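You operate a simulated robot arm through the tools that you are given. There is no shell and no other tool. Be economical: measure what you need, move in short steps, check, and stop when the job is done.

You run a simulated robot arm. Do the job below in one go: nothing can be reset, and whatever is moved stays where it is left.

JOB
Give the blue jar on the green rig 4 strokes, then tray it by the felt.
Fine: stained felt AGAIN, clean KEEP; the arm ends up.

It is judged by the outcome, as a careful person would: the job done as asked, and still so three seconds after it is handed in. It fails if anything else is knocked over, pushed out of place, dropped, spilled or broken.

ROBOT AND FRAMES
A 6-joint arm with a two-finger parallel gripper, fixed in place. Base frame: the origin is at the foot of the arm, x ahead of it, y to its left, z up; the work surface is at about z = 760. Units: mm, degrees, N and s.
With the tool pointing down near the work surface it reaches from about 240 to 640 mm from the base axis. Its first joint turns from -66.0 to 66.0 degrees. Payload 2.7 kg.
The TCP is the grasp point between the finger pads, 23 mm short of the fingertips. In the tool frame z runs along the fingers and y along their closing line. Largest opening 94 mm; finger width 38, thickness 10; the body of the gripper, 54 by 96 mm, starts 39 mm behind the TCP.
Orientation is told as [roll, pitch, yaw] about the base's x, y, z axes, in that order, counted from this pose: with the fingers straight down and closing along the base's y, the tool's x points along the base's -x, its y along +y and its z along -z.

CONTROLS
- The arm moves only by the tool send_rows. Its argument "increments" is a list of rows, each a list of 3 entries, a list of its own where there are three numbers: the shift along the tool's x, y, z in cm, then the turn, a rotation vector about the tool's x, y, z in degrees, then the opening in per cent of the stroke, from 0 (shut) to 100 (fully open). In form: [[[x, y, z], [rx, ry, rz], grip], ...]. A call has 1 to 12 rows; each row shifts and turns the commanded pose from where the row before left it, along the tool's axes as they then stand. Rows are played at 5 a second. More than 50 mm and 8.6 degrees between two rows, or a gripper value outside its range, and nothing of the call is played. Where a pose cannot be reached the arm comes as near as it can. A force on the tool above 70 N (or 10 N above the force at the start of the call, whichever is more), or a blocked arm, ends the call early, and 0.2 s more pass. Each finger travels about 45 mm/s and halts on what it meets, pressing with about 34 N; the grip force reading is that of the motor and also rises with nothing between the fingers. The clock runs only during rows and for 0.2 s after the last one: add rows that do not move to give the fingers time. The reply holds the time, the measured pose of the TCP, the force on the tool along the base axes, the opening and the grip force, in the units named above and with some noise.
- Cameras (640 x 400 px; columns grow to the right, rows downward): "scene" is fixed at [62.9, -424.6, 1402.1]; the picture's right is [0.87, -0.50, 0.00], its down [-0.29, -0.50, -0.82] and it looks along [0.41, 0.71, -0.58] (base axes); focal length 324 px, centre (320, 200). "wrist" rides on the gripper at [86, 16, -75] in the tool frame; the picture's right is [-0.18, 0.98, 0.00], its down [-0.58, -0.11, -0.81] and it looks along [-0.79, -0.15, 0.59] (tool axes); focal length 243 px, centre (320, 200). There is no depth. A picture from a camera that has moved, and an enlarged one, comes with that camera's place and axes in the base frame and with its lens.
- camera(camera): a new picture of that camera. No time passes.
- enlarge(camera, box): a new picture of the part [left, top, right, bottom] of that camera's present view, enlarged. No time passes.
- close_job(): hands the job in; it is judged then, once.

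Work in short steps. Places have to be worked out from the pictures, the camera data and where the tool is seen: move nearer, look again, correct. Check each grasp and each placing, and mend what went wrong. You have 120 turns and 64 pictures in all, those below and enlarged ones among them. Open the gripper and draw the arm clear of the work before you hand the job in, unless the task says otherwise; then end with one line.

The tools are called as a command line: name --argument value ..., lists and objects as JSON in quotes. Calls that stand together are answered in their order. send_rows: Moves the arm, as the interface text tells. Its arguments: {"type":"object","properties":{"increments":{"type":"array","items":{"type":"array"}}},"required":["increments"]} The other tools are called the same way: camera (camera) takes a picture; enlarge (camera, box) takes an enlarged picture of a part of a camera's view; close_job () hands the job in.

At the start:

```text
t: 0.0
eef_pos: [400.0, 49.9, 1139.1]
ee_rot: [0.1, -0.1, 0.2]
contact_force: [0.0, 0.1, -1.0]
grip_width: 94.0
gripper_force: 0.1
```

scene: 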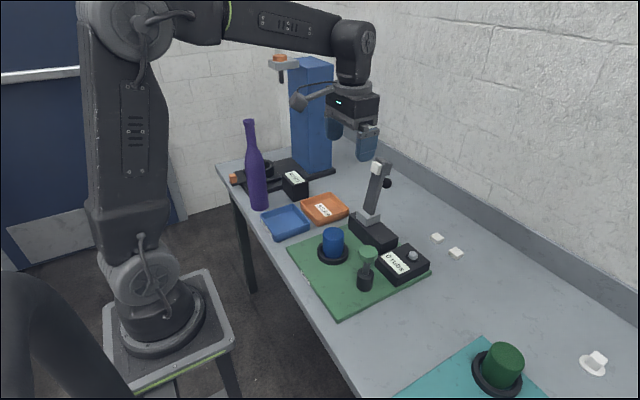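
wrist: 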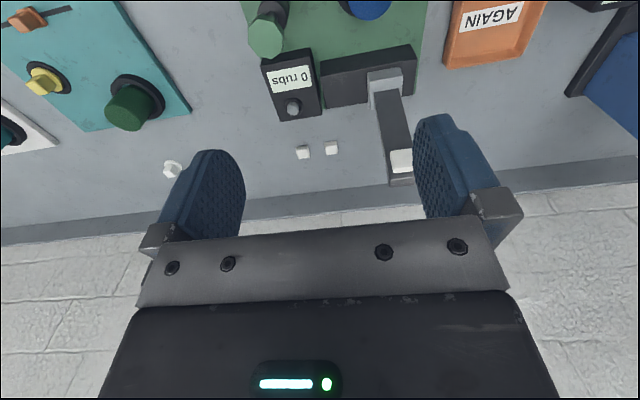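

I'll enlarge the scene's green rig and the trays to understand the mechanism.

enlarge --camera "scene" --box '[270, 140, 470, 320]'

enlarge --camera "scene" --box '[220, 40, 400, 250]'

enlarge --camera "wrist" --box '[200, 0, 560, 200]'

```text
2.22 times, centred on (370, 230) of scene
camera zoom: at [62.9, -424.6, 1402.1], right [0.87, -0.5, 0.0], down [-0.29, -0.5, -0.82], along [0.41, 0.71, -0.58], focal length 721 px, centre (209, 133)
```

zoom: 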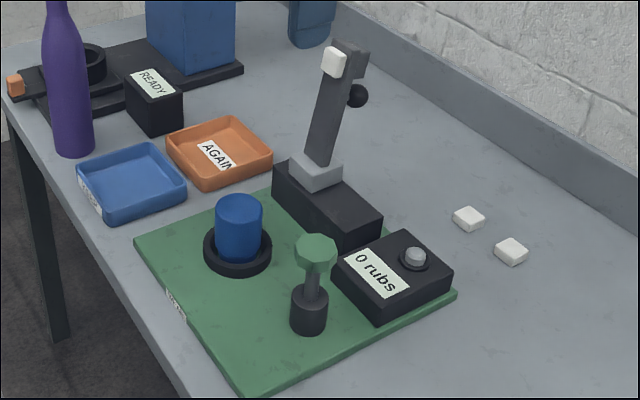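

```text
1.90 times, centred on (310, 145) of scene
camera zoom: at [62.9, -424.6, 1402.1], right [0.87, -0.5, 0.0], down [-0.29, -0.5, -0.82], along [0.41, 0.71, -0.58], focal length 618 px, centre (339, 305)
```

zoom: 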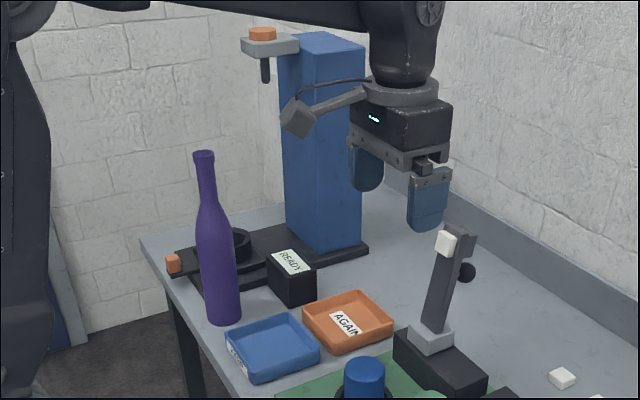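

```text
1.78 times, centred on (380, 100) of wrist
camera zoom: at [312.5, 65.4, 1214.8], right [0.18, 0.98, 0.0], down [0.58, -0.11, 0.81], along [0.79, -0.15, -0.59], focal length 431 px, centre (213, 378)
```

zoom: 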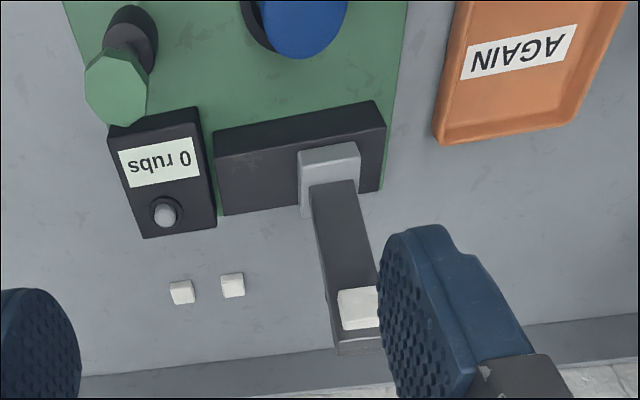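

The rig appears to be: jar in its nest around (430,140), a hinged arm with felt around (555,141), a green handle around (425,-15), and a counter. I'll back off and lower for a clearer wrist view.

send_rows --increments '[[[3, 0, 2], [0, 0, 0], 100], [[3, 0, 2], [0, 0, 0], 100], [[3, 0, 2], [0, 0, 0], 100], [[3, 0, 2], [0, 0, 0], 100], [[0, 0, 0], [0, 0, 0], 100]]'

camera --camera "wrist"

```text
t: 1.2
eef_pos: [279.7, 50.9, 1061.3]
ee_rot: [0.1, -0.1, 0.1]
contact_force: [0.1, -0.3, -0.2]
grip_width: 93.8
gripper_force: 0.1
```

```text
58 pictures are left
camera wrist: at [192.6, 65.2, 1134.1], right [0.18, 0.98, 0.0], down [0.58, -0.11, 0.81], along [0.79, -0.15, -0.59], focal length 243 px, centre (320, 200)
```

wrist: 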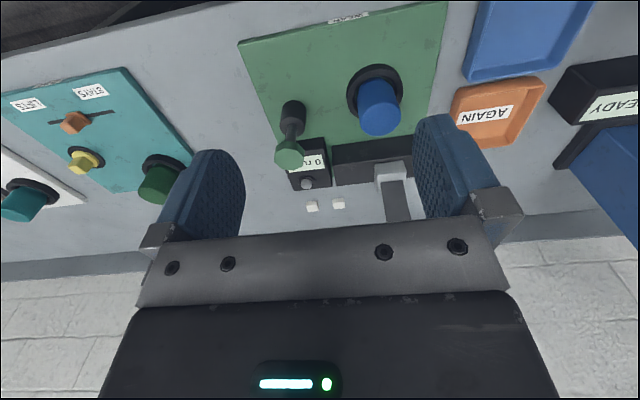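

There is a label on the near edge of the green board; enlarging.

enlarge --camera "wrist" --box '[230, 0, 430, 125]'

enlarge --camera "wrist" --box '[260, 80, 440, 230]'

enlarge --camera "scene" --box '[255, 200, 375, 320]'

```text
3.20 times, centred on (330, 62) of wrist
camera zoom: at [192.6, 65.2, 1134.1], right [0.18, 0.98, 0.0], down [0.58, -0.11, 0.81], along [0.79, -0.15, -0.59], focal length 776 px, centre (288, 640)
```

zoom: 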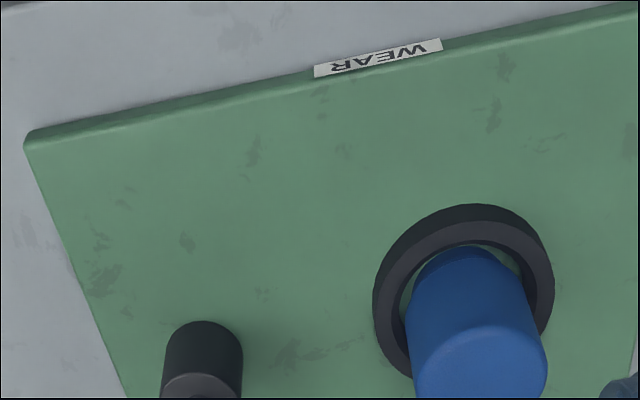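

```text
2.67 times, centred on (350, 155) of wrist
camera zoom: at [192.6, 65.2, 1134.1], right [0.18, 0.98, 0.0], down [0.58, -0.11, 0.81], along [0.79, -0.15, -0.59], focal length 647 px, centre (240, 320)
```

zoom: 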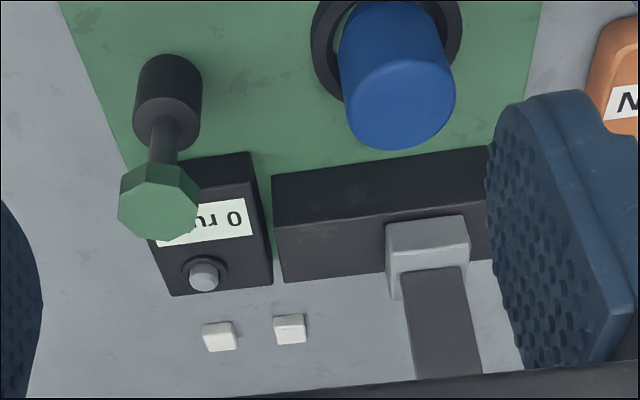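

```text
3.33 times, centred on (315, 260) of scene
camera zoom: at [62.8, -424.6, 1402.1], right [0.87, -0.5, 0.0], down [-0.29, -0.5, -0.82], along [0.41, 0.71, -0.58], focal length 1082 px, centre (337, 0)
```

zoom: 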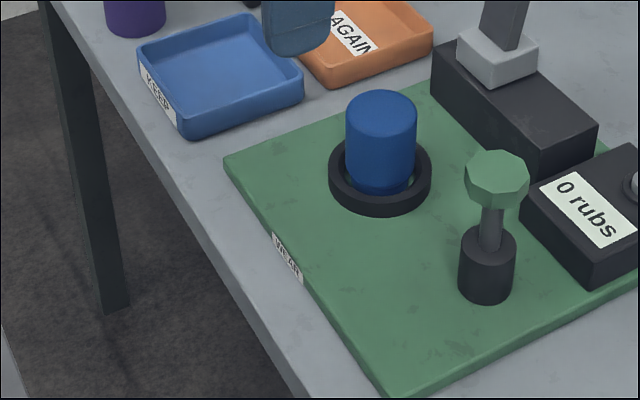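

Zooming on the lever arm and its ball handle, and on the wrist camera from above for the hinge.

enlarge --camera "scene" --box '[340, 145, 440, 255]'

```text
3.64 times, centred on (390, 200) of scene
camera zoom: at [62.8, -424.6, 1402.1], right [0.87, -0.5, 0.0], down [-0.29, -0.5, -0.82], along [0.41, 0.71, -0.58], focal length 1180 px, centre (66, 200)
```

zoom: 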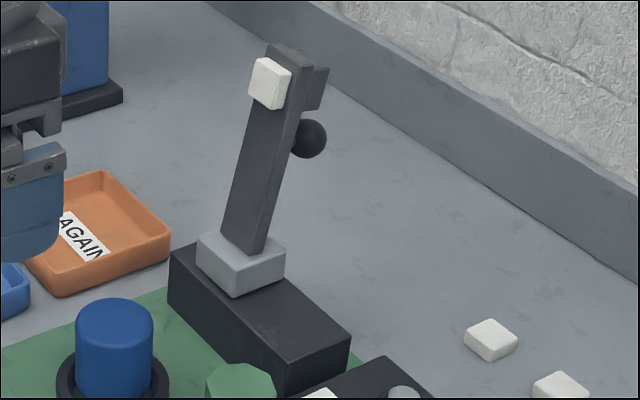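

Estimates: lever tip top ≈(556,126,1018), pivot ≈(538,128,840), jar ≈(410,109) with top z≈848. I'll move above the lever tip with the fingers open, staying high.

send_rows --increments '[[[0, 0, -3.5], [0, 0, 0], 100], [[0, 0, -3.5], [0, 0, 0], 100], [[-4, 1.1, 0], [0, 0, 0], 100], [[-4, 1.1, 0], [0, 0, 0], 100], [[-4, 1.1, 0], [0, 0, 0], 100], [[-4, 1.1, 0], [0, 0, 0], 100], [[-4, 1.1, 0], [0, 0, 0], 100], [[-4, 1.1, 0], [0, 0, 0], 100], [[-3, 1, 0], [0, 0, 0], 100], [[0, 0, 0], [0, 0, 0], 100]]'

camera --camera "wrist"

enlarge --camera "scene" --box '[320, 80, 460, 230]'

```text
t: 3.4
eef_pos: [550.0, 124.7, 1131.0]
ee_rot: [0.2, -0.1, 0.2]
contact_force: [0.9, 0.1, 0.3]
grip_width: 94.0
gripper_force: 0.1
```

```text
53 pictures are left
camera wrist: at [462.0, 141.2, 1205.9], right [0.18, 0.98, 0.0], down [0.58, -0.11, 0.81], along [0.79, -0.15, -0.59], focal length 243 px, centre (320, 200)
```

wrist: 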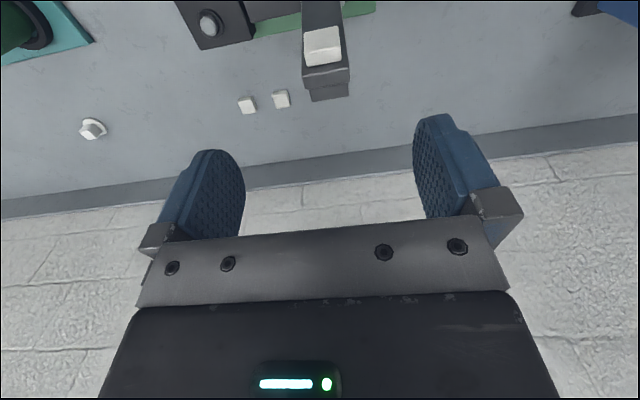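

```text
2.67 times, centred on (390, 155) of scene
camera zoom: at [62.9, -424.6, 1402.1], right [0.87, -0.5, 0.0], down [-0.29, -0.5, -0.82], along [0.41, 0.71, -0.58], focal length 865 px, centre (133, 320)
```

zoom: 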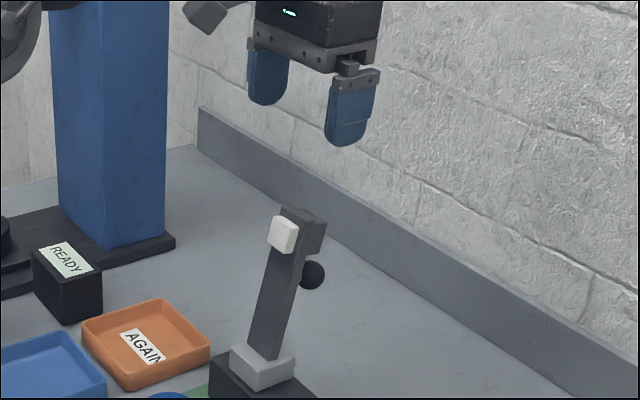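

The lever tip is confirmed at ≈(552,128,1018). I'll descend straddling it, TCP to z≈1012.

send_rows --increments '[[[-0.2, 0.3, 3], [0, 0, 0], 100], [[0, 0, 3], [0, 0, 0], 100], [[0, 0, 3], [0, 0, 0], 100], [[0, 0, 2.9], [0, 0, 0], 100], [[0, 0, 0], [0, 0, 0], 100]]'

camera --camera "wrist"

enlarge --camera "scene" --box '[320, 80, 460, 230]'

```text
t: 4.6
eef_pos: [551.8, 128.8, 1010.6]
ee_rot: [0.1, -0.1, 0.1]
contact_force: [0.6, 0.4, -0.2]
grip_width: 94.4
gripper_force: 0.1
```

```text
51 pictures are left
camera wrist: at [464.1, 144.8, 1085.7], right [0.18, 0.98, 0.0], down [0.58, -0.11, 0.81], along [0.79, -0.15, -0.59], focal length 243 px, centre (320, 200)
```

wrist: 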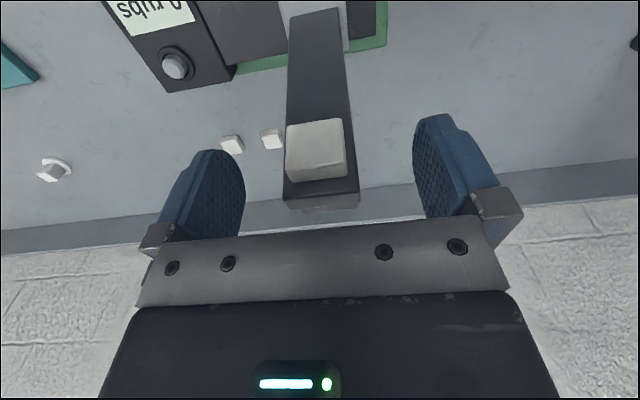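

```text
2.67 times, centred on (390, 155) of scene
camera zoom: at [62.9, -424.6, 1402.1], right [0.87, -0.5, 0.0], down [-0.29, -0.5, -0.82], along [0.41, 0.71, -0.58], focal length 865 px, centre (133, 320)
```

zoom: 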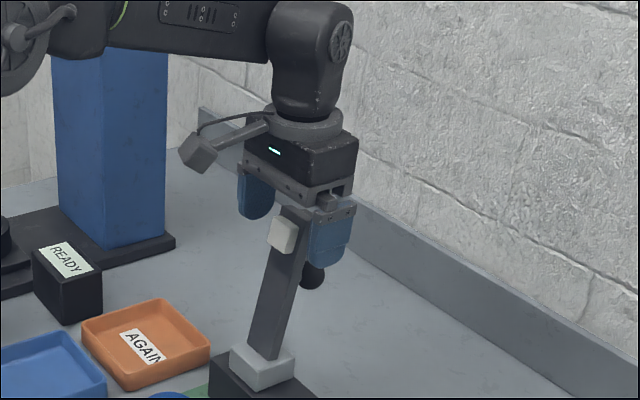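

Centred. Closing on the lever tip.

send_rows --increments '[[[0, -0.1, 0], [0, 0, 0], 0], [[0, 0, 0], [0, 0, 0], 0], [[0, 0, 0], [0, 0, 0], 0], [[0, 0, 0], [0, 0, 0], 0], [[0, 0, 0], [0, 0, 0], 0], [[0, 0, 0], [0, 0, 0], 0]]'

enlarge --camera "scene" --box '[320, 80, 460, 230]'

```text
t: 6.0
eef_pos: [551.8, 128.1, 1011.5]
ee_rot: [0.1, -0.2, 0.1]
contact_force: [0.7, 3.8, -0.1]
grip_width: 37.7
gripper_force: 45.3
```

```text
2.67 times, centred on (390, 155) of scene
camera zoom: at [62.9, -424.5, 1402.1], right [0.87, -0.5, 0.0], down [-0.29, -0.5, -0.82], along [0.41, 0.71, -0.58], focal length 865 px, centre (133, 320)
```

zoom: 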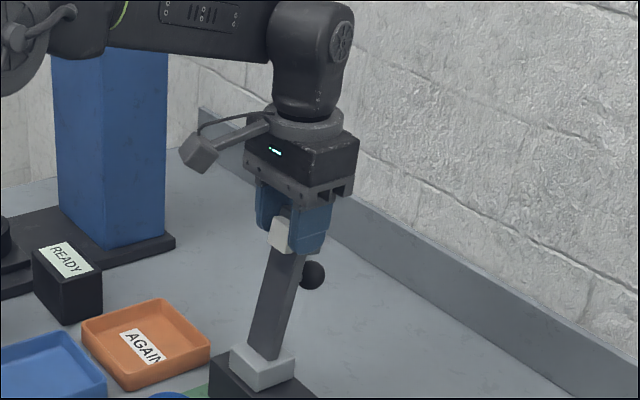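

Lever held (38 mm wide). Starting the arc gently toward the jar, checking forces.

send_rows --increments '[[[1.4, 0, 0], [0, 0, 0], 0], [[1.4, 0, 0], [0, 0, 0], 0], [[1.4, 0, 0.2], [0, 0, 0], 0], [[1.4, 0, 0.3], [0, 0, 0], 0], [[0, 0, 0], [0, 0, 0], 0]]'

enlarge --camera "scene" --box '[320, 80, 460, 230]'

```text
t: 7.2
eef_pos: [497.2, 127.4, 1007.3]
ee_rot: [0.1, -0.2, 0.1]
contact_force: [5.5, -0.1, 14.5]
grip_width: 37.8
gripper_force: 44.7
```

```text
2.67 times, centred on (390, 155) of scene
camera zoom: at [62.7, -424.7, 1402.0], right [0.87, -0.5, 0.0], down [-0.29, -0.5, -0.82], along [0.41, 0.71, -0.58], focal length 865 px, centre (133, 320)
```

zoom: 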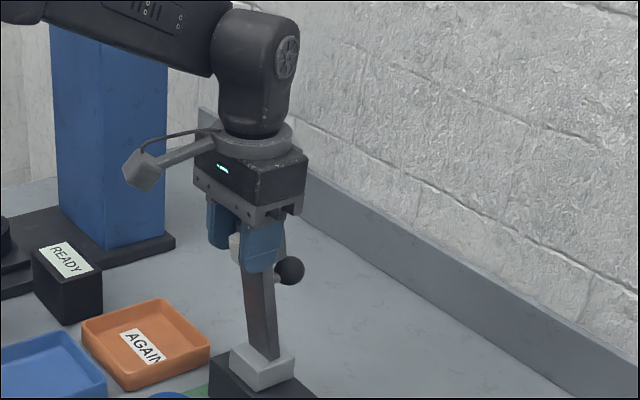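

It swings smoothly. Continuing the arc about a pivot ≈(532,128,848), with fresh force reading.

send_rows --increments '[[[1.25, 0, 0.3], [0, 0, 0], 0], [[1.25, 0, 0.4], [0, 0, 0], 0], [[1.2, 0, 0.55], [0, 0, 0], 0], [[1.15, 0, 0.7], [0, 0, 0], 0], [[0, 0, 0], [0, 0, 0], 0]]'

enlarge --camera "scene" --box '[280, 100, 440, 270]'

```text
t: 8.4
eef_pos: [447.3, 127.7, 987.1]
ee_rot: [0.3, -0.3, 0.0]
contact_force: [1.1, 2.1, 15.3]
grip_width: 37.7
gripper_force: 44.8
```

```text
2.35 times, centred on (360, 185) of scene
camera zoom: at [62.6, -424.6, 1402.1], right [0.87, -0.5, 0.0], down [-0.29, -0.5, -0.82], along [0.41, 0.71, -0.58], focal length 764 px, centre (226, 235)
```

zoom: 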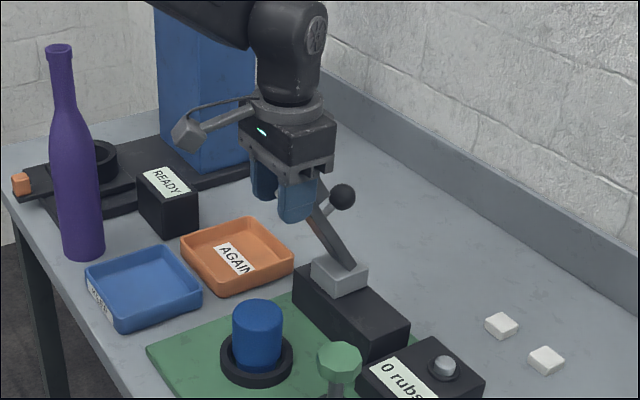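

Midway now. I'll tilt the gripper body about 21° away from the ball so it clears it when the lever is flat.

send_rows --increments '[[[0.1, 0, 0], [0, -7, 0], 0], [[0.1, 0, 0], [0, -7, 0], 0], [[0.1, 0, 0], [0, -7, 0], 0], [[0, 0, 0], [0, 0, 0], 0]]'

enlarge --camera "scene" --box '[280, 100, 440, 270]'

```text
t: 9.4
eef_pos: [444.7, 127.6, 983.9]
ee_rot: [0.1, -21.0, 0.0]
contact_force: [4.5, 5.4, -21.2]
grip_width: 37.9
gripper_force: 45.1
```

```text
2.35 times, centred on (360, 185) of scene
camera zoom: at [63.3, -424.4, 1402.1], right [0.87, -0.5, 0.0], down [-0.29, -0.5, -0.82], along [0.41, 0.71, -0.58], focal length 764 px, centre (226, 235)
```

zoom: 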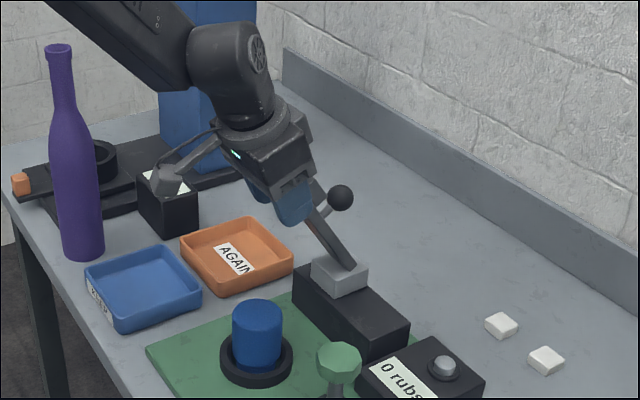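

Clear of the ball. Continuing the arc to ≈55°.

send_rows --increments '[[[1.45, 0, 0.4], [0, 0, 0], 0], [[1.4, 0, 0.5], [0, 0, 0], 0], [[1.2, 0, 0.6], [0, 0, 0], 0], [[1.1, 0, 0.66], [0, 0, 0], 0], [[0, 0, 0], [0, 0, 0], 0]]'

enlarge --camera "scene" --box '[280, 100, 440, 270]'

```text
t: 10.6
eef_pos: [404.4, 128.1, 948.0]
ee_rot: [0.2, -21.2, 0.0]
contact_force: [6.2, 2.5, 4.2]
grip_width: 37.9
gripper_force: 44.8
```

```text
2.35 times, centred on (360, 185) of scene
camera zoom: at [62.9, -424.6, 1402.1], right [0.87, -0.5, 0.0], down [-0.29, -0.5, -0.82], along [0.41, 0.71, -0.58], focal length 764 px, centre (226, 235)
```

zoom: 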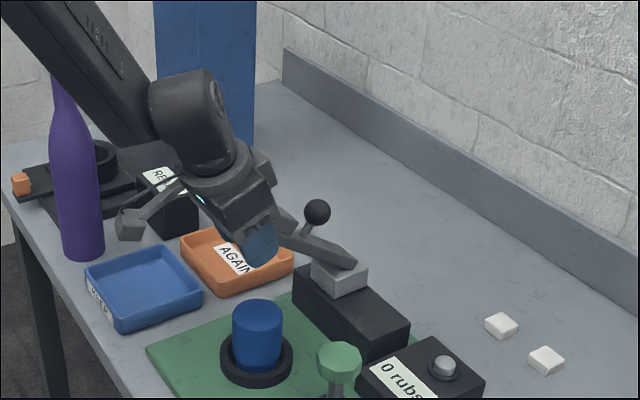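

On model (φ≈54°). Continuing to ≈75°.

send_rows --increments '[[[1.05, 0, 0.8], [0, 0, 0], 0], [[1.0, 0, 0.9], [0, 0, 0], 0], [[0.9, 0, 1.0], [0, 0, 0], 0], [[0.85, 0, 1.0], [0, 0, 0], 0], [[0, 0, 0], [0, 0, 0], 0]]'

enlarge --camera "scene" --box '[280, 130, 440, 270]'

```text
t: 11.8
eef_pos: [382.1, 128.3, 899.7]
ee_rot: [0.1, -21.2, 0.0]
contact_force: [11.4, 2.3, 4.4]
grip_width: 37.8
gripper_force: 45.1
```

```text
2.86 times, centred on (360, 200) of scene
camera zoom: at [63.1, -424.6, 1402.1], right [0.87, -0.5, 0.0], down [-0.29, -0.5, -0.82], along [0.41, 0.71, -0.58], focal length 927 px, centre (206, 200)
```

zoom: 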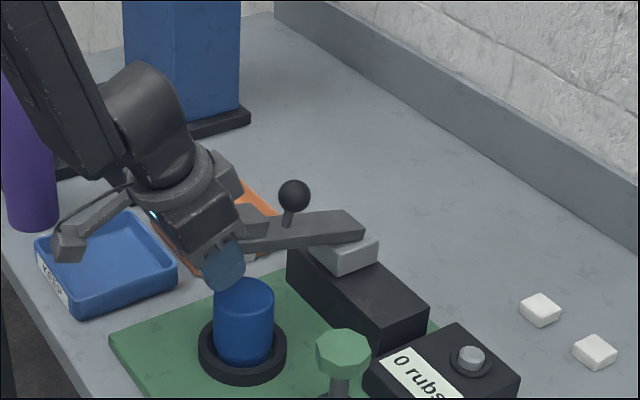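

Lever is ≈15° above flat, nearly on the jar. One smaller step with a check.

send_rows --increments '[[[0.4, 0, 0.5], [0, 0, 0], 0], [[0.4, 0, 0.55], [0, 0, 0], 0], [[0, 0, 0], [0, 0, 0], 0]]'

enlarge --camera "scene" --box '[300, 180, 420, 270]'

camera --camera "wrist"

```text
t: 12.6
eef_pos: [379.0, 128.5, 887.7]
ee_rot: [0.1, -21.2, -0.1]
contact_force: [10.2, 2.6, 6.2]
grip_width: 37.7
gripper_force: 44.7
```

```text
4.44 times, centred on (360, 225) of scene
camera zoom: at [63.0, -424.5, 1402.1], right [0.87, -0.5, 0.0], down [-0.29, -0.5, -0.82], along [0.41, 0.71, -0.58], focal length 1442 px, centre (142, 89)
```

zoom: 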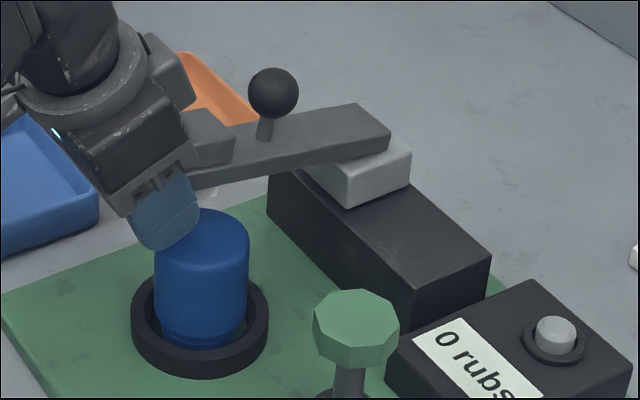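

```text
42 pictures are left
camera wrist: at [270.9, 144.2, 925.7], right [0.17, 0.98, 0.07], down [0.25, -0.11, 0.96], along [0.95, -0.15, -0.27], focal length 243 px, centre (320, 200)
```

wrist: 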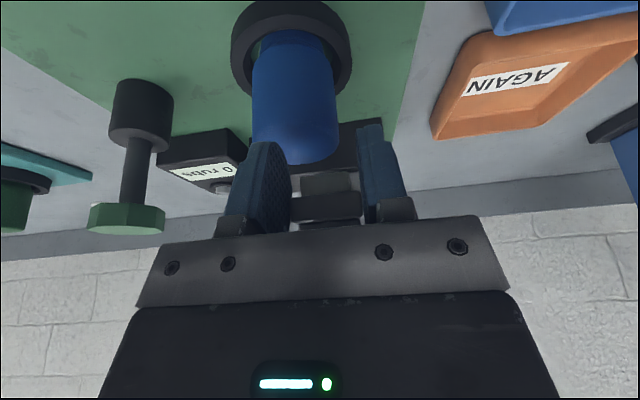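

The −y finger tip is close above the jar's rim, so I'll ease the grip only slightly and back out along the tool axis, letting the lever settle on the jar.

send_rows --increments '[[[0, 0, 0], [0, 0, 0], 46], [[0, 0, -1], [0, 0, 0], 46], [[0, 0, -2], [0, 0, 0], 50], [[0, 0, -3], [0, 0, 0], 60], [[0, 0, -3], [0, 0, 0], 60], [[0, 0, 0], [0, 0, 0], 60]]'

enlarge --camera "scene" --box '[300, 180, 420, 270]'

camera --camera "wrist"

```text
t: 14.0
eef_pos: [346.5, 127.1, 971.3]
ee_rot: [0.1, -21.0, 0.1]
contact_force: [1.2, 0.3, 0.5]
grip_width: 56.5
gripper_force: 0.1
```

```text
4.44 times, centred on (360, 225) of scene
camera zoom: at [62.9, -424.6, 1402.1], right [0.87, -0.5, 0.0], down [-0.29, -0.5, -0.82], along [0.41, 0.71, -0.58], focal length 1442 px, centre (142, 89)
```

zoom: 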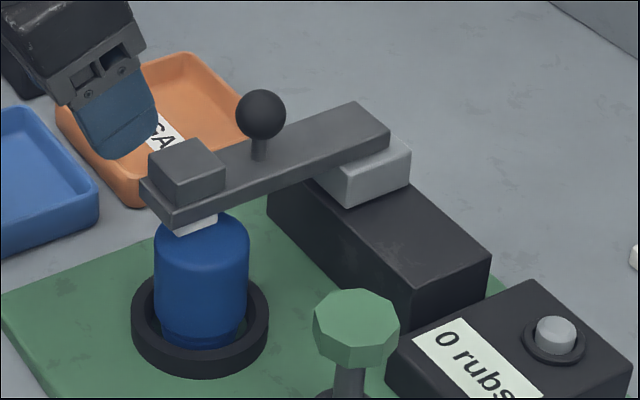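

```text
40 pictures are left
camera wrist: at [237.7, 143.6, 1009.9], right [0.17, 0.98, 0.07], down [0.25, -0.11, 0.96], along [0.95, -0.15, -0.27], focal length 243 px, centre (320, 200)
```

wrist: 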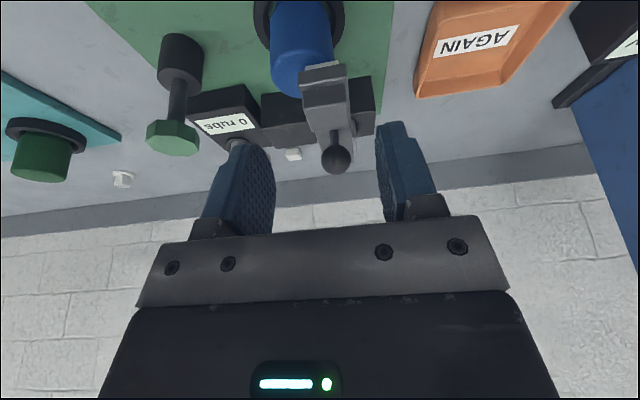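

The lever now lies on the jar with the ball on top at ≈(461,127,904). I'll straighten the tool and move above the ball.

send_rows --increments '[[[0, 0, 0], [0, 7, 0], 70], [[0, 0, 0], [0, 7, 0], 80], [[0, 0, 0], [0, 7, 0], 80], [[-4, 0, 0], [0, 0, 0], 80], [[-4, 0, 0], [0, 0, 0], 80], [[-3.4, 0, 0], [0, 0, 0], 80], [[0, 0, 0], [0, 0, 0], 80]]'

camera --camera "wrist"

enlarge --camera "scene" --box '[300, 150, 440, 270]'

```text
t: 15.6
eef_pos: [459.8, 126.5, 970.7]
ee_rot: [0.0, -0.1, 0.2]
contact_force: [0.5, 0.2, -0.1]
grip_width: 75.2
gripper_force: 0.1
```

```text
39 pictures are left
camera wrist: at [372.9, 143.0, 1045.5], right [0.18, 0.98, 0.0], down [0.58, -0.11, 0.81], along [0.79, -0.15, -0.59], focal length 243 px, centre (320, 200)
```

wrist: 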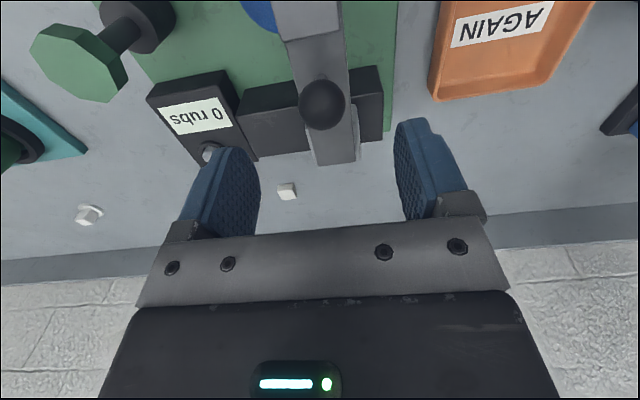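

```text
3.33 times, centred on (370, 210) of scene
camera zoom: at [62.9, -424.6, 1402.1], right [0.87, -0.5, 0.0], down [-0.29, -0.5, -0.82], along [0.41, 0.71, -0.58], focal length 1082 px, centre (153, 167)
```

zoom: 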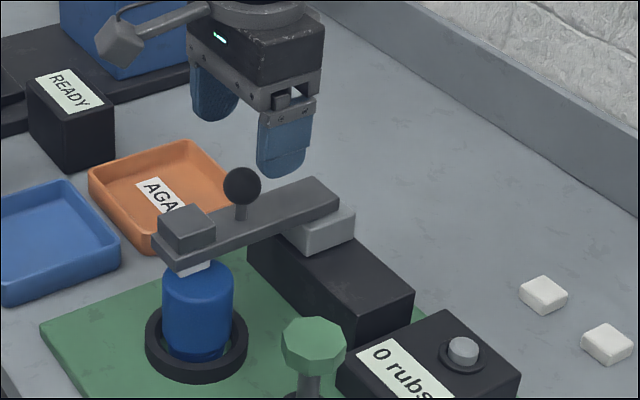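

Ball at (461,127.5,904). Descend and close on it.

send_rows --increments '[[[0, 0.1, 2.2], [0, 0, 0], 80], [[0, 0, 2.2], [0, 0, 0], 80], [[0, 0, 2.1], [0, 0, 0], 80], [[0, 0, 0], [0, 0, 0], 20], [[0, 0, 0], [0, 0, 0], 10], [[0, 0, 0], [0, 0, 0], 10], [[0, 0, 0], [0, 0, 0], 10], [[0, 0, 0], [0, 0, 0], 10]]'

enlarge --camera "scene" --box '[300, 150, 440, 270]'

```text
t: 17.4
eef_pos: [461.0, 128.6, 905.9]
ee_rot: [0.1, 0.0, 0.1]
contact_force: [1.3, -0.6, -2.9]
grip_width: 28.9
gripper_force: 44.9
```

```text
3.33 times, centred on (370, 210) of scene
camera zoom: at [62.9, -424.6, 1402.1], right [0.87, -0.5, 0.0], down [-0.29, -0.5, -0.82], along [0.41, 0.71, -0.58], focal length 1082 px, centre (153, 167)
```

zoom: 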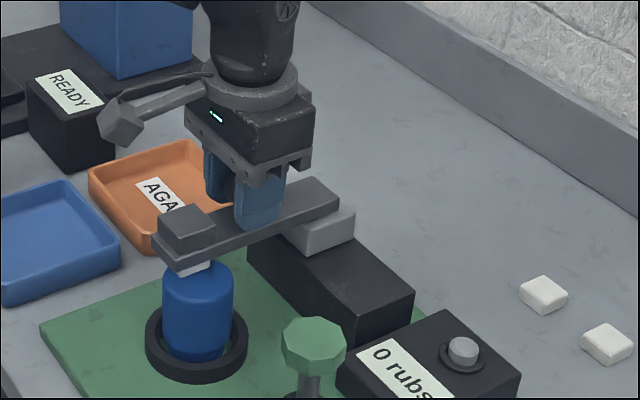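

Ball gripped. Try a gentle sideways slide (−y, 15 mm) and check force and counter.

send_rows --increments '[[[0, -0.5, 0], [0, 0, 0], 10], [[0, -0.5, 0], [0, 0, 0], 10], [[0, -0.5, 0], [0, 0, 0], 10], [[0, 0, 0], [0, 0, 0], 10]]'

enlarge --camera "scene" --box '[300, 150, 440, 270]'

```text
t: 18.4
eef_pos: [460.1, 112.6, 906.4]
ee_rot: [0.1, 0.0, 0.2]
contact_force: [2.0, 6.6, -10.4]
grip_width: 29.0
gripper_force: 45.0
```

```text
3.33 times, centred on (370, 210) of scene
camera zoom: at [63.1, -424.4, 1402.1], right [0.87, -0.5, 0.0], down [-0.29, -0.5, -0.82], along [0.41, 0.71, -0.58], focal length 1082 px, centre (153, 167)
```

zoom: 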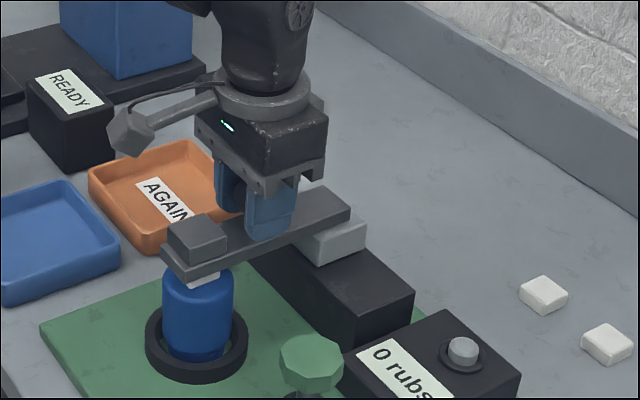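

The carriage slides and the green plunger sinks with it (they're coupled). Continue to find the end of travel.

send_rows --increments '[[[0, -0.5, 0], [0, 0, 0], 10], [[0, -0.5, 0], [0, 0, 0], 10], [[0, -0.5, 0], [0, 0, 0], 10], [[0, 0, 0], [0, 0, 0], 10]]'

enlarge --camera "scene" --box '[300, 150, 440, 290]'

```text
t: 19.4
eef_pos: [461.0, 98.4, 905.1]
ee_rot: [0.1, -0.2, 0.1]
contact_force: [4.9, 8.4, -12.3]
grip_width: 29.1
gripper_force: 44.9
```

```text
2.86 times, centred on (370, 220) of scene
camera zoom: at [63.2, -424.4, 1402.1], right [0.87, -0.5, 0.0], down [-0.29, -0.5, -0.82], along [0.41, 0.71, -0.58], focal length 927 px, centre (177, 143)
```

zoom: 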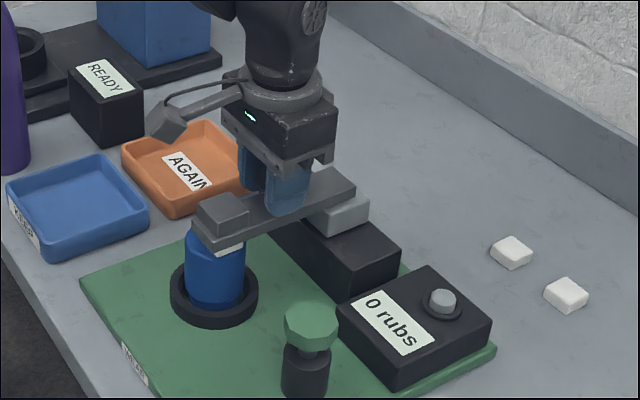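

The plunger and carriage are coupled with a light spring (8 N). Continue −y.

send_rows --increments '[[[0, -0.5, 0], [0, 0, 0], 10], [[0, -0.5, 0], [0, 0, 0], 10], [[0, -0.5, 0], [0, 0, 0], 10], [[0, 0, 0], [0, 0, 0], 10]]'

enlarge --camera "scene" --box '[300, 150, 440, 290]'

```text
t: 20.4
eef_pos: [461.0, 92.1, 905.4]
ee_rot: [0.5, -0.5, 0.4]
contact_force: [13.1, 58.0, -16.7]
grip_width: 29.3
gripper_force: 45.1
```

```text
2.86 times, centred on (370, 220) of scene
camera zoom: at [63.5, -423.1, 1402.5], right [0.87, -0.5, 0.0], down [-0.29, -0.5, -0.82], along [0.41, 0.71, -0.58], focal length 927 px, centre (177, 143)
```

zoom: 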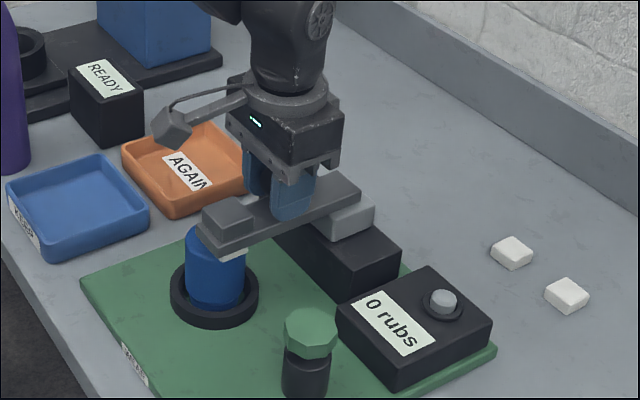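

End stop reached at y≈92 (travel ≈36 mm). Return fully to y≈128 and read the counter.

send_rows --increments '[[[0, 0.8, 0], [0, 0, 0], 10], [[0, 0.8, 0], [0, 0, 0], 10], [[0, 0.8, 0], [0, 0, 0], 10], [[0, 0.8, 0], [0, 0, 0], 10], [[0, 0.8, 0], [0, 0, 0], 10], [[0, 0.4, 0], [0, 0, 0], 10], [[0, 0, 0], [0, 0, 0], 10]]'

enlarge --camera "scene" --box '[300, 150, 440, 290]'

```text
t: 22.0
eef_pos: [460.3, 128.5, 905.4]
ee_rot: [0.2, -0.1, 0.1]
contact_force: [5.3, 3.9, 1.4]
grip_width: 29.1
gripper_force: 44.9
```

```text
2.86 times, centred on (370, 220) of scene
camera zoom: at [63.0, -424.5, 1402.1], right [0.87, -0.5, 0.0], down [-0.29, -0.5, -0.82], along [0.41, 0.71, -0.58], focal length 927 px, centre (177, 143)
```

zoom: 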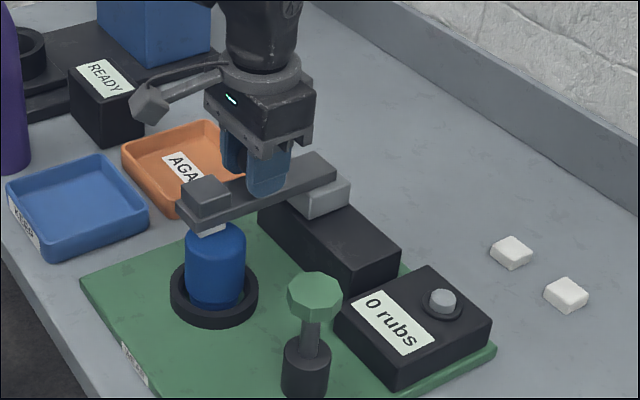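

The counter stays at 0 with ball-driven motion; my hold may have unloaded the felt. I'll release the ball and use the plunger, the likely drive.

send_rows --increments '[[[0, 0, 0], [0, 0, 0], 70], [[0, 0, 0], [0, 0, 0], 70], [[0, 0, 0], [0, 0, 0], 70], [[0, 0, -2], [0, 0, 0], 70], [[0, 0, -3], [0, 0, 0], 70], [[0, 0, -3], [0, 0, 0], 70], [[0, 0, 0], [0, 0, 0], 70]]'

enlarge --camera "scene" --box '[300, 150, 440, 290]'

```text
t: 23.6
eef_pos: [458.5, 127.0, 985.5]
ee_rot: [0.1, -0.1, 0.2]
contact_force: [0.0, -0.3, -0.9]
grip_width: 65.8
gripper_force: 0.1
```

```text
2.86 times, centred on (370, 220) of scene
camera zoom: at [62.9, -424.6, 1402.1], right [0.87, -0.5, 0.0], down [-0.29, -0.5, -0.82], along [0.41, 0.71, -0.58], focal length 927 px, centre (177, 143)
```

zoom: 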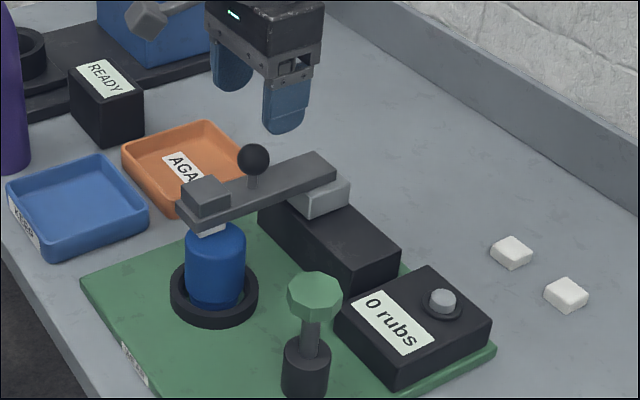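

Moving above the plunger cap with fingers shut, then verifying alignment.

send_rows --increments '[[[0.9, -3.7, 0], [0, 0, 0], 30], [[0.9, -3.7, 0], [0, 0, 0], 0], [[0.9, -3.7, 0], [0, 0, 0], 0], [[0.8, -3.6, 0], [0, 0, 0], 0], [[0, 0, 0], [0, 0, 0], 0], [[0, 0, 0], [0, 0, 0], 0]]'

camera --camera "wrist"

enlarge --camera "scene" --box '[300, 150, 440, 290]'

```text
t: 25.0
eef_pos: [423.7, -19.5, 984.8]
ee_rot: [0.0, -0.2, 0.1]
contact_force: [0.5, -0.1, 1.1]
grip_width: 0.1
gripper_force: 33.8
```

```text
31 pictures are left
camera wrist: at [336.7, -3.1, 1060.9], right [0.18, 0.98, 0.0], down [0.58, -0.11, 0.81], along [0.79, -0.15, -0.59], focal length 243 px, centre (320, 200)
```

wrist: 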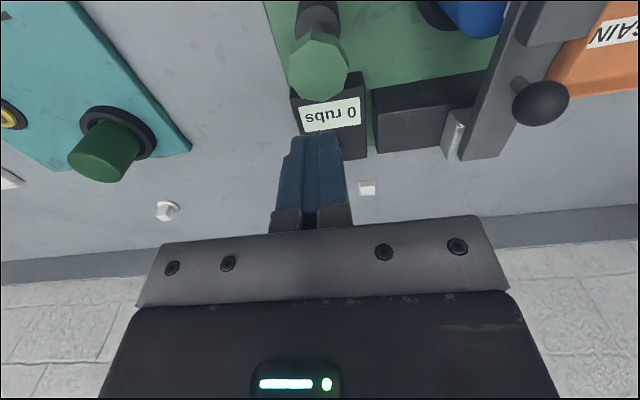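

```text
2.86 times, centred on (370, 220) of scene
camera zoom: at [62.9, -424.6, 1402.1], right [0.87, -0.5, 0.0], down [-0.29, -0.5, -0.82], along [0.41, 0.71, -0.58], focal length 927 px, centre (177, 143)
```

zoom: 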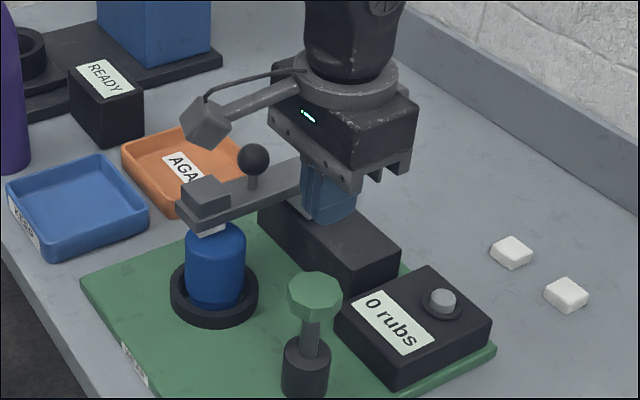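

Cap top ≈(421,−20,888); aligned. Descending and pressing slowly.

send_rows --increments '[[[0.2, 0, 3.5], [0, 0, 0], 0], [[0, 0, 3.2], [0, 0, 0], 0], [[0, 0, 0.7], [0, 0, 0], 0], [[0, 0, 0.8], [0, 0, 0], 0], [[0, 0, 0.8], [0, 0, 0], 0], [[0, 0, 0.8], [0, 0, 0], 0], [[0, 0, 0], [0, 0, 0], 0]]'

enlarge --camera "scene" --box '[300, 150, 440, 290]'

```text
t: 26.6
eef_pos: [423.0, -18.6, 887.3]
ee_rot: [0.2, -0.2, 0.1]
contact_force: [-0.4, -2.4, 8.0]
grip_width: 0.1
gripper_force: 33.6
```

```text
2.86 times, centred on (370, 220) of scene
camera zoom: at [62.7, -424.7, 1402.0], right [0.87, -0.5, 0.0], down [-0.29, -0.5, -0.82], along [0.41, 0.71, -0.58], focal length 927 px, centre (177, 143)
```

zoom: 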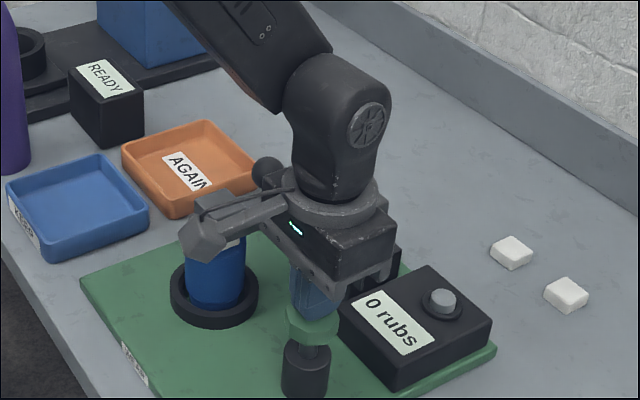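

Plunger is moving at 8 N. Press further to the stop.

send_rows --increments '[[[0, 0, 0.7], [0, 0, 0], 0], [[0, 0, 0.7], [0, 0, 0], 0], [[0, 0, 0.6], [0, 0, 0], 0], [[0, 0, 0], [0, 0, 0], 0]]'

enlarge --camera "scene" --box '[300, 150, 440, 290]'

```text
t: 27.4
eef_pos: [424.0, -19.6, 874.1]
ee_rot: [0.1, -0.2, 0.1]
contact_force: [-5.8, 0.2, 13.3]
grip_width: 0.3
gripper_force: 33.8
stopped in row 4: the force on the tool passed its limit (the readings are from after the stop); the commanded pose is now the measured one
```

```text
2.86 times, centred on (370, 220) of scene
camera zoom: at [62.6, -424.6, 1402.1], right [0.87, -0.5, 0.0], down [-0.29, -0.5, -0.82], along [0.41, 0.71, -0.58], focal length 927 px, centre (177, 143)
```

zoom: 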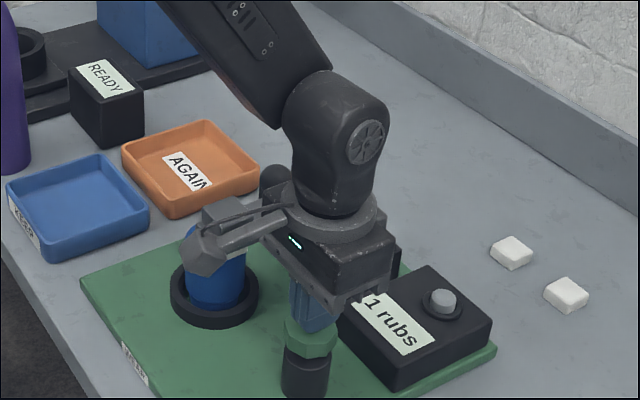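

Counter reads 1. Raise to let the plunger return, and check.

send_rows --increments '[[[0, 0, -1.2], [0, 0, 0], 0], [[0, 0, -1.2], [0, 0, 0], 0], [[0, 0, -1.2], [0, 0, 0], 0], [[0, 0, -1.2], [0, 0, 0], 0], [[0, 0, 0], [0, 0, 0], 0], [[0, 0, 0], [0, 0, 0], 0]]'

enlarge --camera "scene" --box '[300, 150, 440, 290]'

```text
t: 28.9
eef_pos: [424.4, -20.0, 920.7]
ee_rot: [0.1, -0.2, 0.1]
contact_force: [0.2, 0.3, -0.4]
grip_width: 0.2
gripper_force: 33.7
```

```text
2.86 times, centred on (370, 220) of scene
camera zoom: at [62.9, -424.6, 1402.1], right [0.87, -0.5, 0.0], down [-0.29, -0.5, -0.82], along [0.41, 0.71, -0.58], focal length 927 px, centre (177, 143)
```

zoom: 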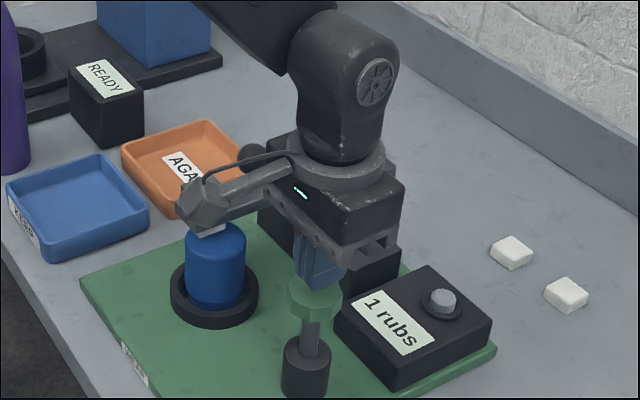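

Plunger returned. Second press to just short of the stop.

send_rows --increments '[[[0, 0, 1.2], [0, 0, 0], 0], [[0, 0, 1.0], [0, 0, 0], 0], [[0, 0, 1.0], [0, 0, 0], 0], [[0, 0, 0.9], [0, 0, 0], 0], [[0, 0, 0.7], [0, 0, 0], 0], [[0, 0, 0], [0, 0, 0], 0]]'

enlarge --camera "scene" --box '[300, 150, 440, 290]'

```text
t: 30.2
eef_pos: [424.5, -18.7, 874.9]
ee_rot: [0.1, -0.4, 0.1]
contact_force: [-0.8, -5.0, 18.1]
grip_width: 0.0
gripper_force: 34.0
```

```text
2.86 times, centred on (370, 220) of scene
camera zoom: at [62.6, -424.7, 1402.0], right [0.87, -0.5, 0.0], down [-0.29, -0.5, -0.82], along [0.41, 0.71, -0.58], focal length 927 px, centre (177, 143)
```

zoom: 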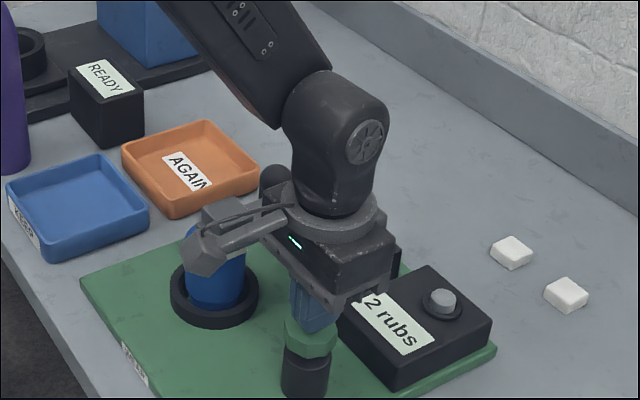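

Counter 2. Third cycle: up, then down, same depths.

send_rows --increments '[[[0, 0, -1.2], [0, 0, 0], 0], [[0, 0, -1.2], [0, 0, 0], 0], [[0, 0, -1.2], [0, 0, 0], 0], [[0, 0, -1.2], [0, 0, 0], 0], [[0, 0, 0], [0, 0, 0], 0], [[0, 0, 0], [0, 0, 0], 0], [[0, 0, 1.2], [0, 0, 0], 0], [[0, 0, 1.0], [0, 0, 0], 0], [[0, 0, 1.0], [0, 0, 0], 0], [[0, 0, 0.9], [0, 0, 0], 0], [[0, 0, 0.7], [0, 0, 0], 0], [[0, 0, 0], [0, 0, 0], 0]]'

enlarge --camera "scene" --box '[300, 150, 440, 290]'

```text
t: 32.9
eef_pos: [424.7, -19.4, 873.8]
ee_rot: [0.1, -0.4, 0.1]
contact_force: [1.4, -0.3, 15.4]
grip_width: 0.0
gripper_force: 34.2
```

```text
2.86 times, centred on (370, 220) of scene
camera zoom: at [62.7, -424.6, 1402.1], right [0.87, -0.5, 0.0], down [-0.29, -0.5, -0.82], along [0.41, 0.71, -0.58], focal length 927 px, centre (177, 143)
```

zoom: 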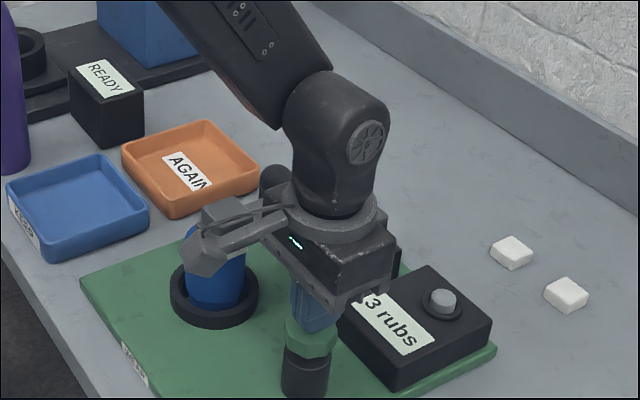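

Counter 3. Fourth and last cycle, then raise well clear.

send_rows --increments '[[[0, 0, -1.2], [0, 0, 0], 0], [[0, 0, -1.2], [0, 0, 0], 0], [[0, 0, -1.2], [0, 0, 0], 0], [[0, 0, -1.2], [0, 0, 0], 0], [[0, 0, 0], [0, 0, 0], 0], [[0, 0, 0], [0, 0, 0], 0], [[0, 0, 1.2], [0, 0, 0], 0], [[0, 0, 1.0], [0, 0, 0], 0], [[0, 0, 1.0], [0, 0, 0], 0], [[0, 0, 0.9], [0, 0, 0], 0], [[0, 0, 0.7], [0, 0, 0], 0], [[0, 0, 0], [0, 0, 0], 0]]'

send_rows --increments '[[[0, 0, -1.2], [0, 0, 0], 0], [[0, 0, -1.2], [0, 0, 0], 0], [[0, 0, -1.2], [0, 0, 0], 0], [[0, 0, -1.2], [0, 0, 0], 0], [[0, 0, -3], [0, 0, 0], 0], [[0, 0, -4], [0, 0, 0], 30], [[0, 0, 0], [0, 0, 0], 80], [[0, 0, 0], [0, 0, 0], 80], [[0, 0, 0], [0, 0, 0], 80]]'

enlarge --camera "scene" --box '[300, 150, 440, 290]'

```text
t: 35.5
eef_pos: [423.8, -20.0, 872.7]
ee_rot: [0.1, -0.3, 0.1]
contact_force: [-3.8, -1.3, 16.6]
grip_width: 0.0
gripper_force: 33.6
```

```text
t: 37.5
eef_pos: [423.3, -19.4, 990.8]
ee_rot: [0.0, -0.2, 0.1]
contact_force: [0.1, -0.7, -0.7]
grip_width: 75.1
gripper_force: 0.0
```

```text
2.86 times, centred on (370, 220) of scene
camera zoom: at [62.9, -424.6, 1402.1], right [0.87, -0.5, 0.0], down [-0.29, -0.5, -0.82], along [0.41, 0.71, -0.58], focal length 927 px, centre (177, 143)
```

zoom: 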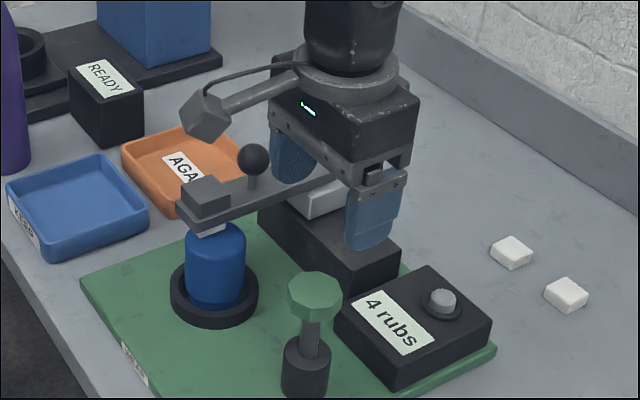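

4 rubs registered. Now raise the rig's arm by reversing the earlier path: tilt, and go to the pre-grip point in front of the lever tip.

send_rows --increments '[[[0, 0, 0], [0, -7, 0], 80], [[0, 0, 0], [0, -7, 0], 80], [[0, 0, 0], [0, -7, 0], 70], [[1.98, 3.69, -0.22], [0, 0, 0], 64], [[1.98, 3.69, -0.22], [0, 0, 0], 64], [[1.98, 3.69, -0.22], [0, 0, 0], 64], [[1.98, 3.69, -0.22], [0, 0, 0], 64], [[0, 0, 0], [0, 0, 0], 64]]'

camera --camera "wrist"

```text
t: 39.2
eef_pos: [346.1, 128.4, 971.3]
ee_rot: [0.1, -21.1, 0.1]
contact_force: [0.1, 0.2, 0.2]
grip_width: 60.4
gripper_force: 0.0
```

```text
23 pictures are left
camera wrist: at [237.6, 144.9, 1009.8], right [0.17, 0.98, 0.07], down [0.25, -0.11, 0.96], along [0.95, -0.15, -0.26], focal length 243 px, centre (320, 200)
```

wrist: 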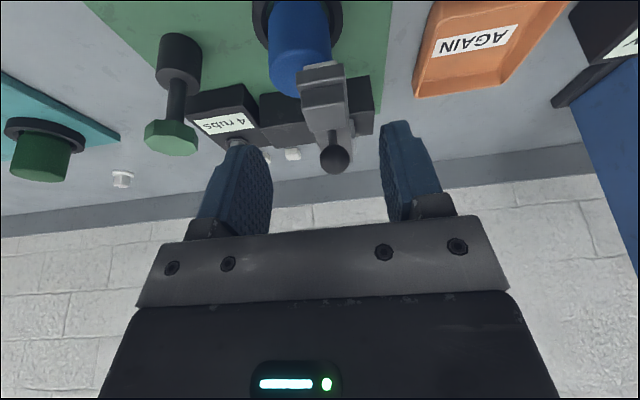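

Same relative view as before. Advance 85 mm along the tool and close on the tip.

send_rows --increments '[[[0, -0.05, 3], [0, 0, 0], 60], [[0, 0, 3], [0, 0, 0], 58], [[0, 0, 2.5], [0, 0, 0], 56], [[0, 0, 0], [0, 0, 0], 20], [[0, 0, 0], [0, 0, 0], 0], [[0, 0, 0], [0, 0, 0], 0], [[0, 0, 0], [0, 0, 0], 0]]'

enlarge --camera "scene" --box '[300, 150, 440, 290]'

```text
t: 40.9
eef_pos: [377.9, 127.9, 892.1]
ee_rot: [0.1, -21.1, 0.1]
contact_force: [2.5, -1.5, -5.6]
grip_width: 37.4
gripper_force: 44.8
```

```text
2.86 times, centred on (370, 220) of scene
camera zoom: at [63.0, -424.6, 1402.0], right [0.87, -0.5, 0.0], down [-0.29, -0.5, -0.82], along [0.41, 0.71, -0.58], focal length 927 px, centre (177, 143)
```

zoom: 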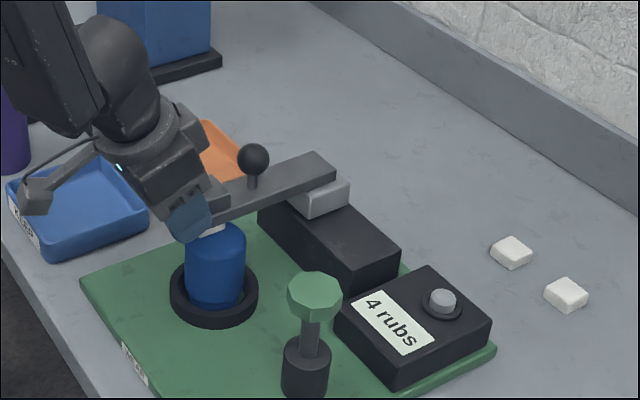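

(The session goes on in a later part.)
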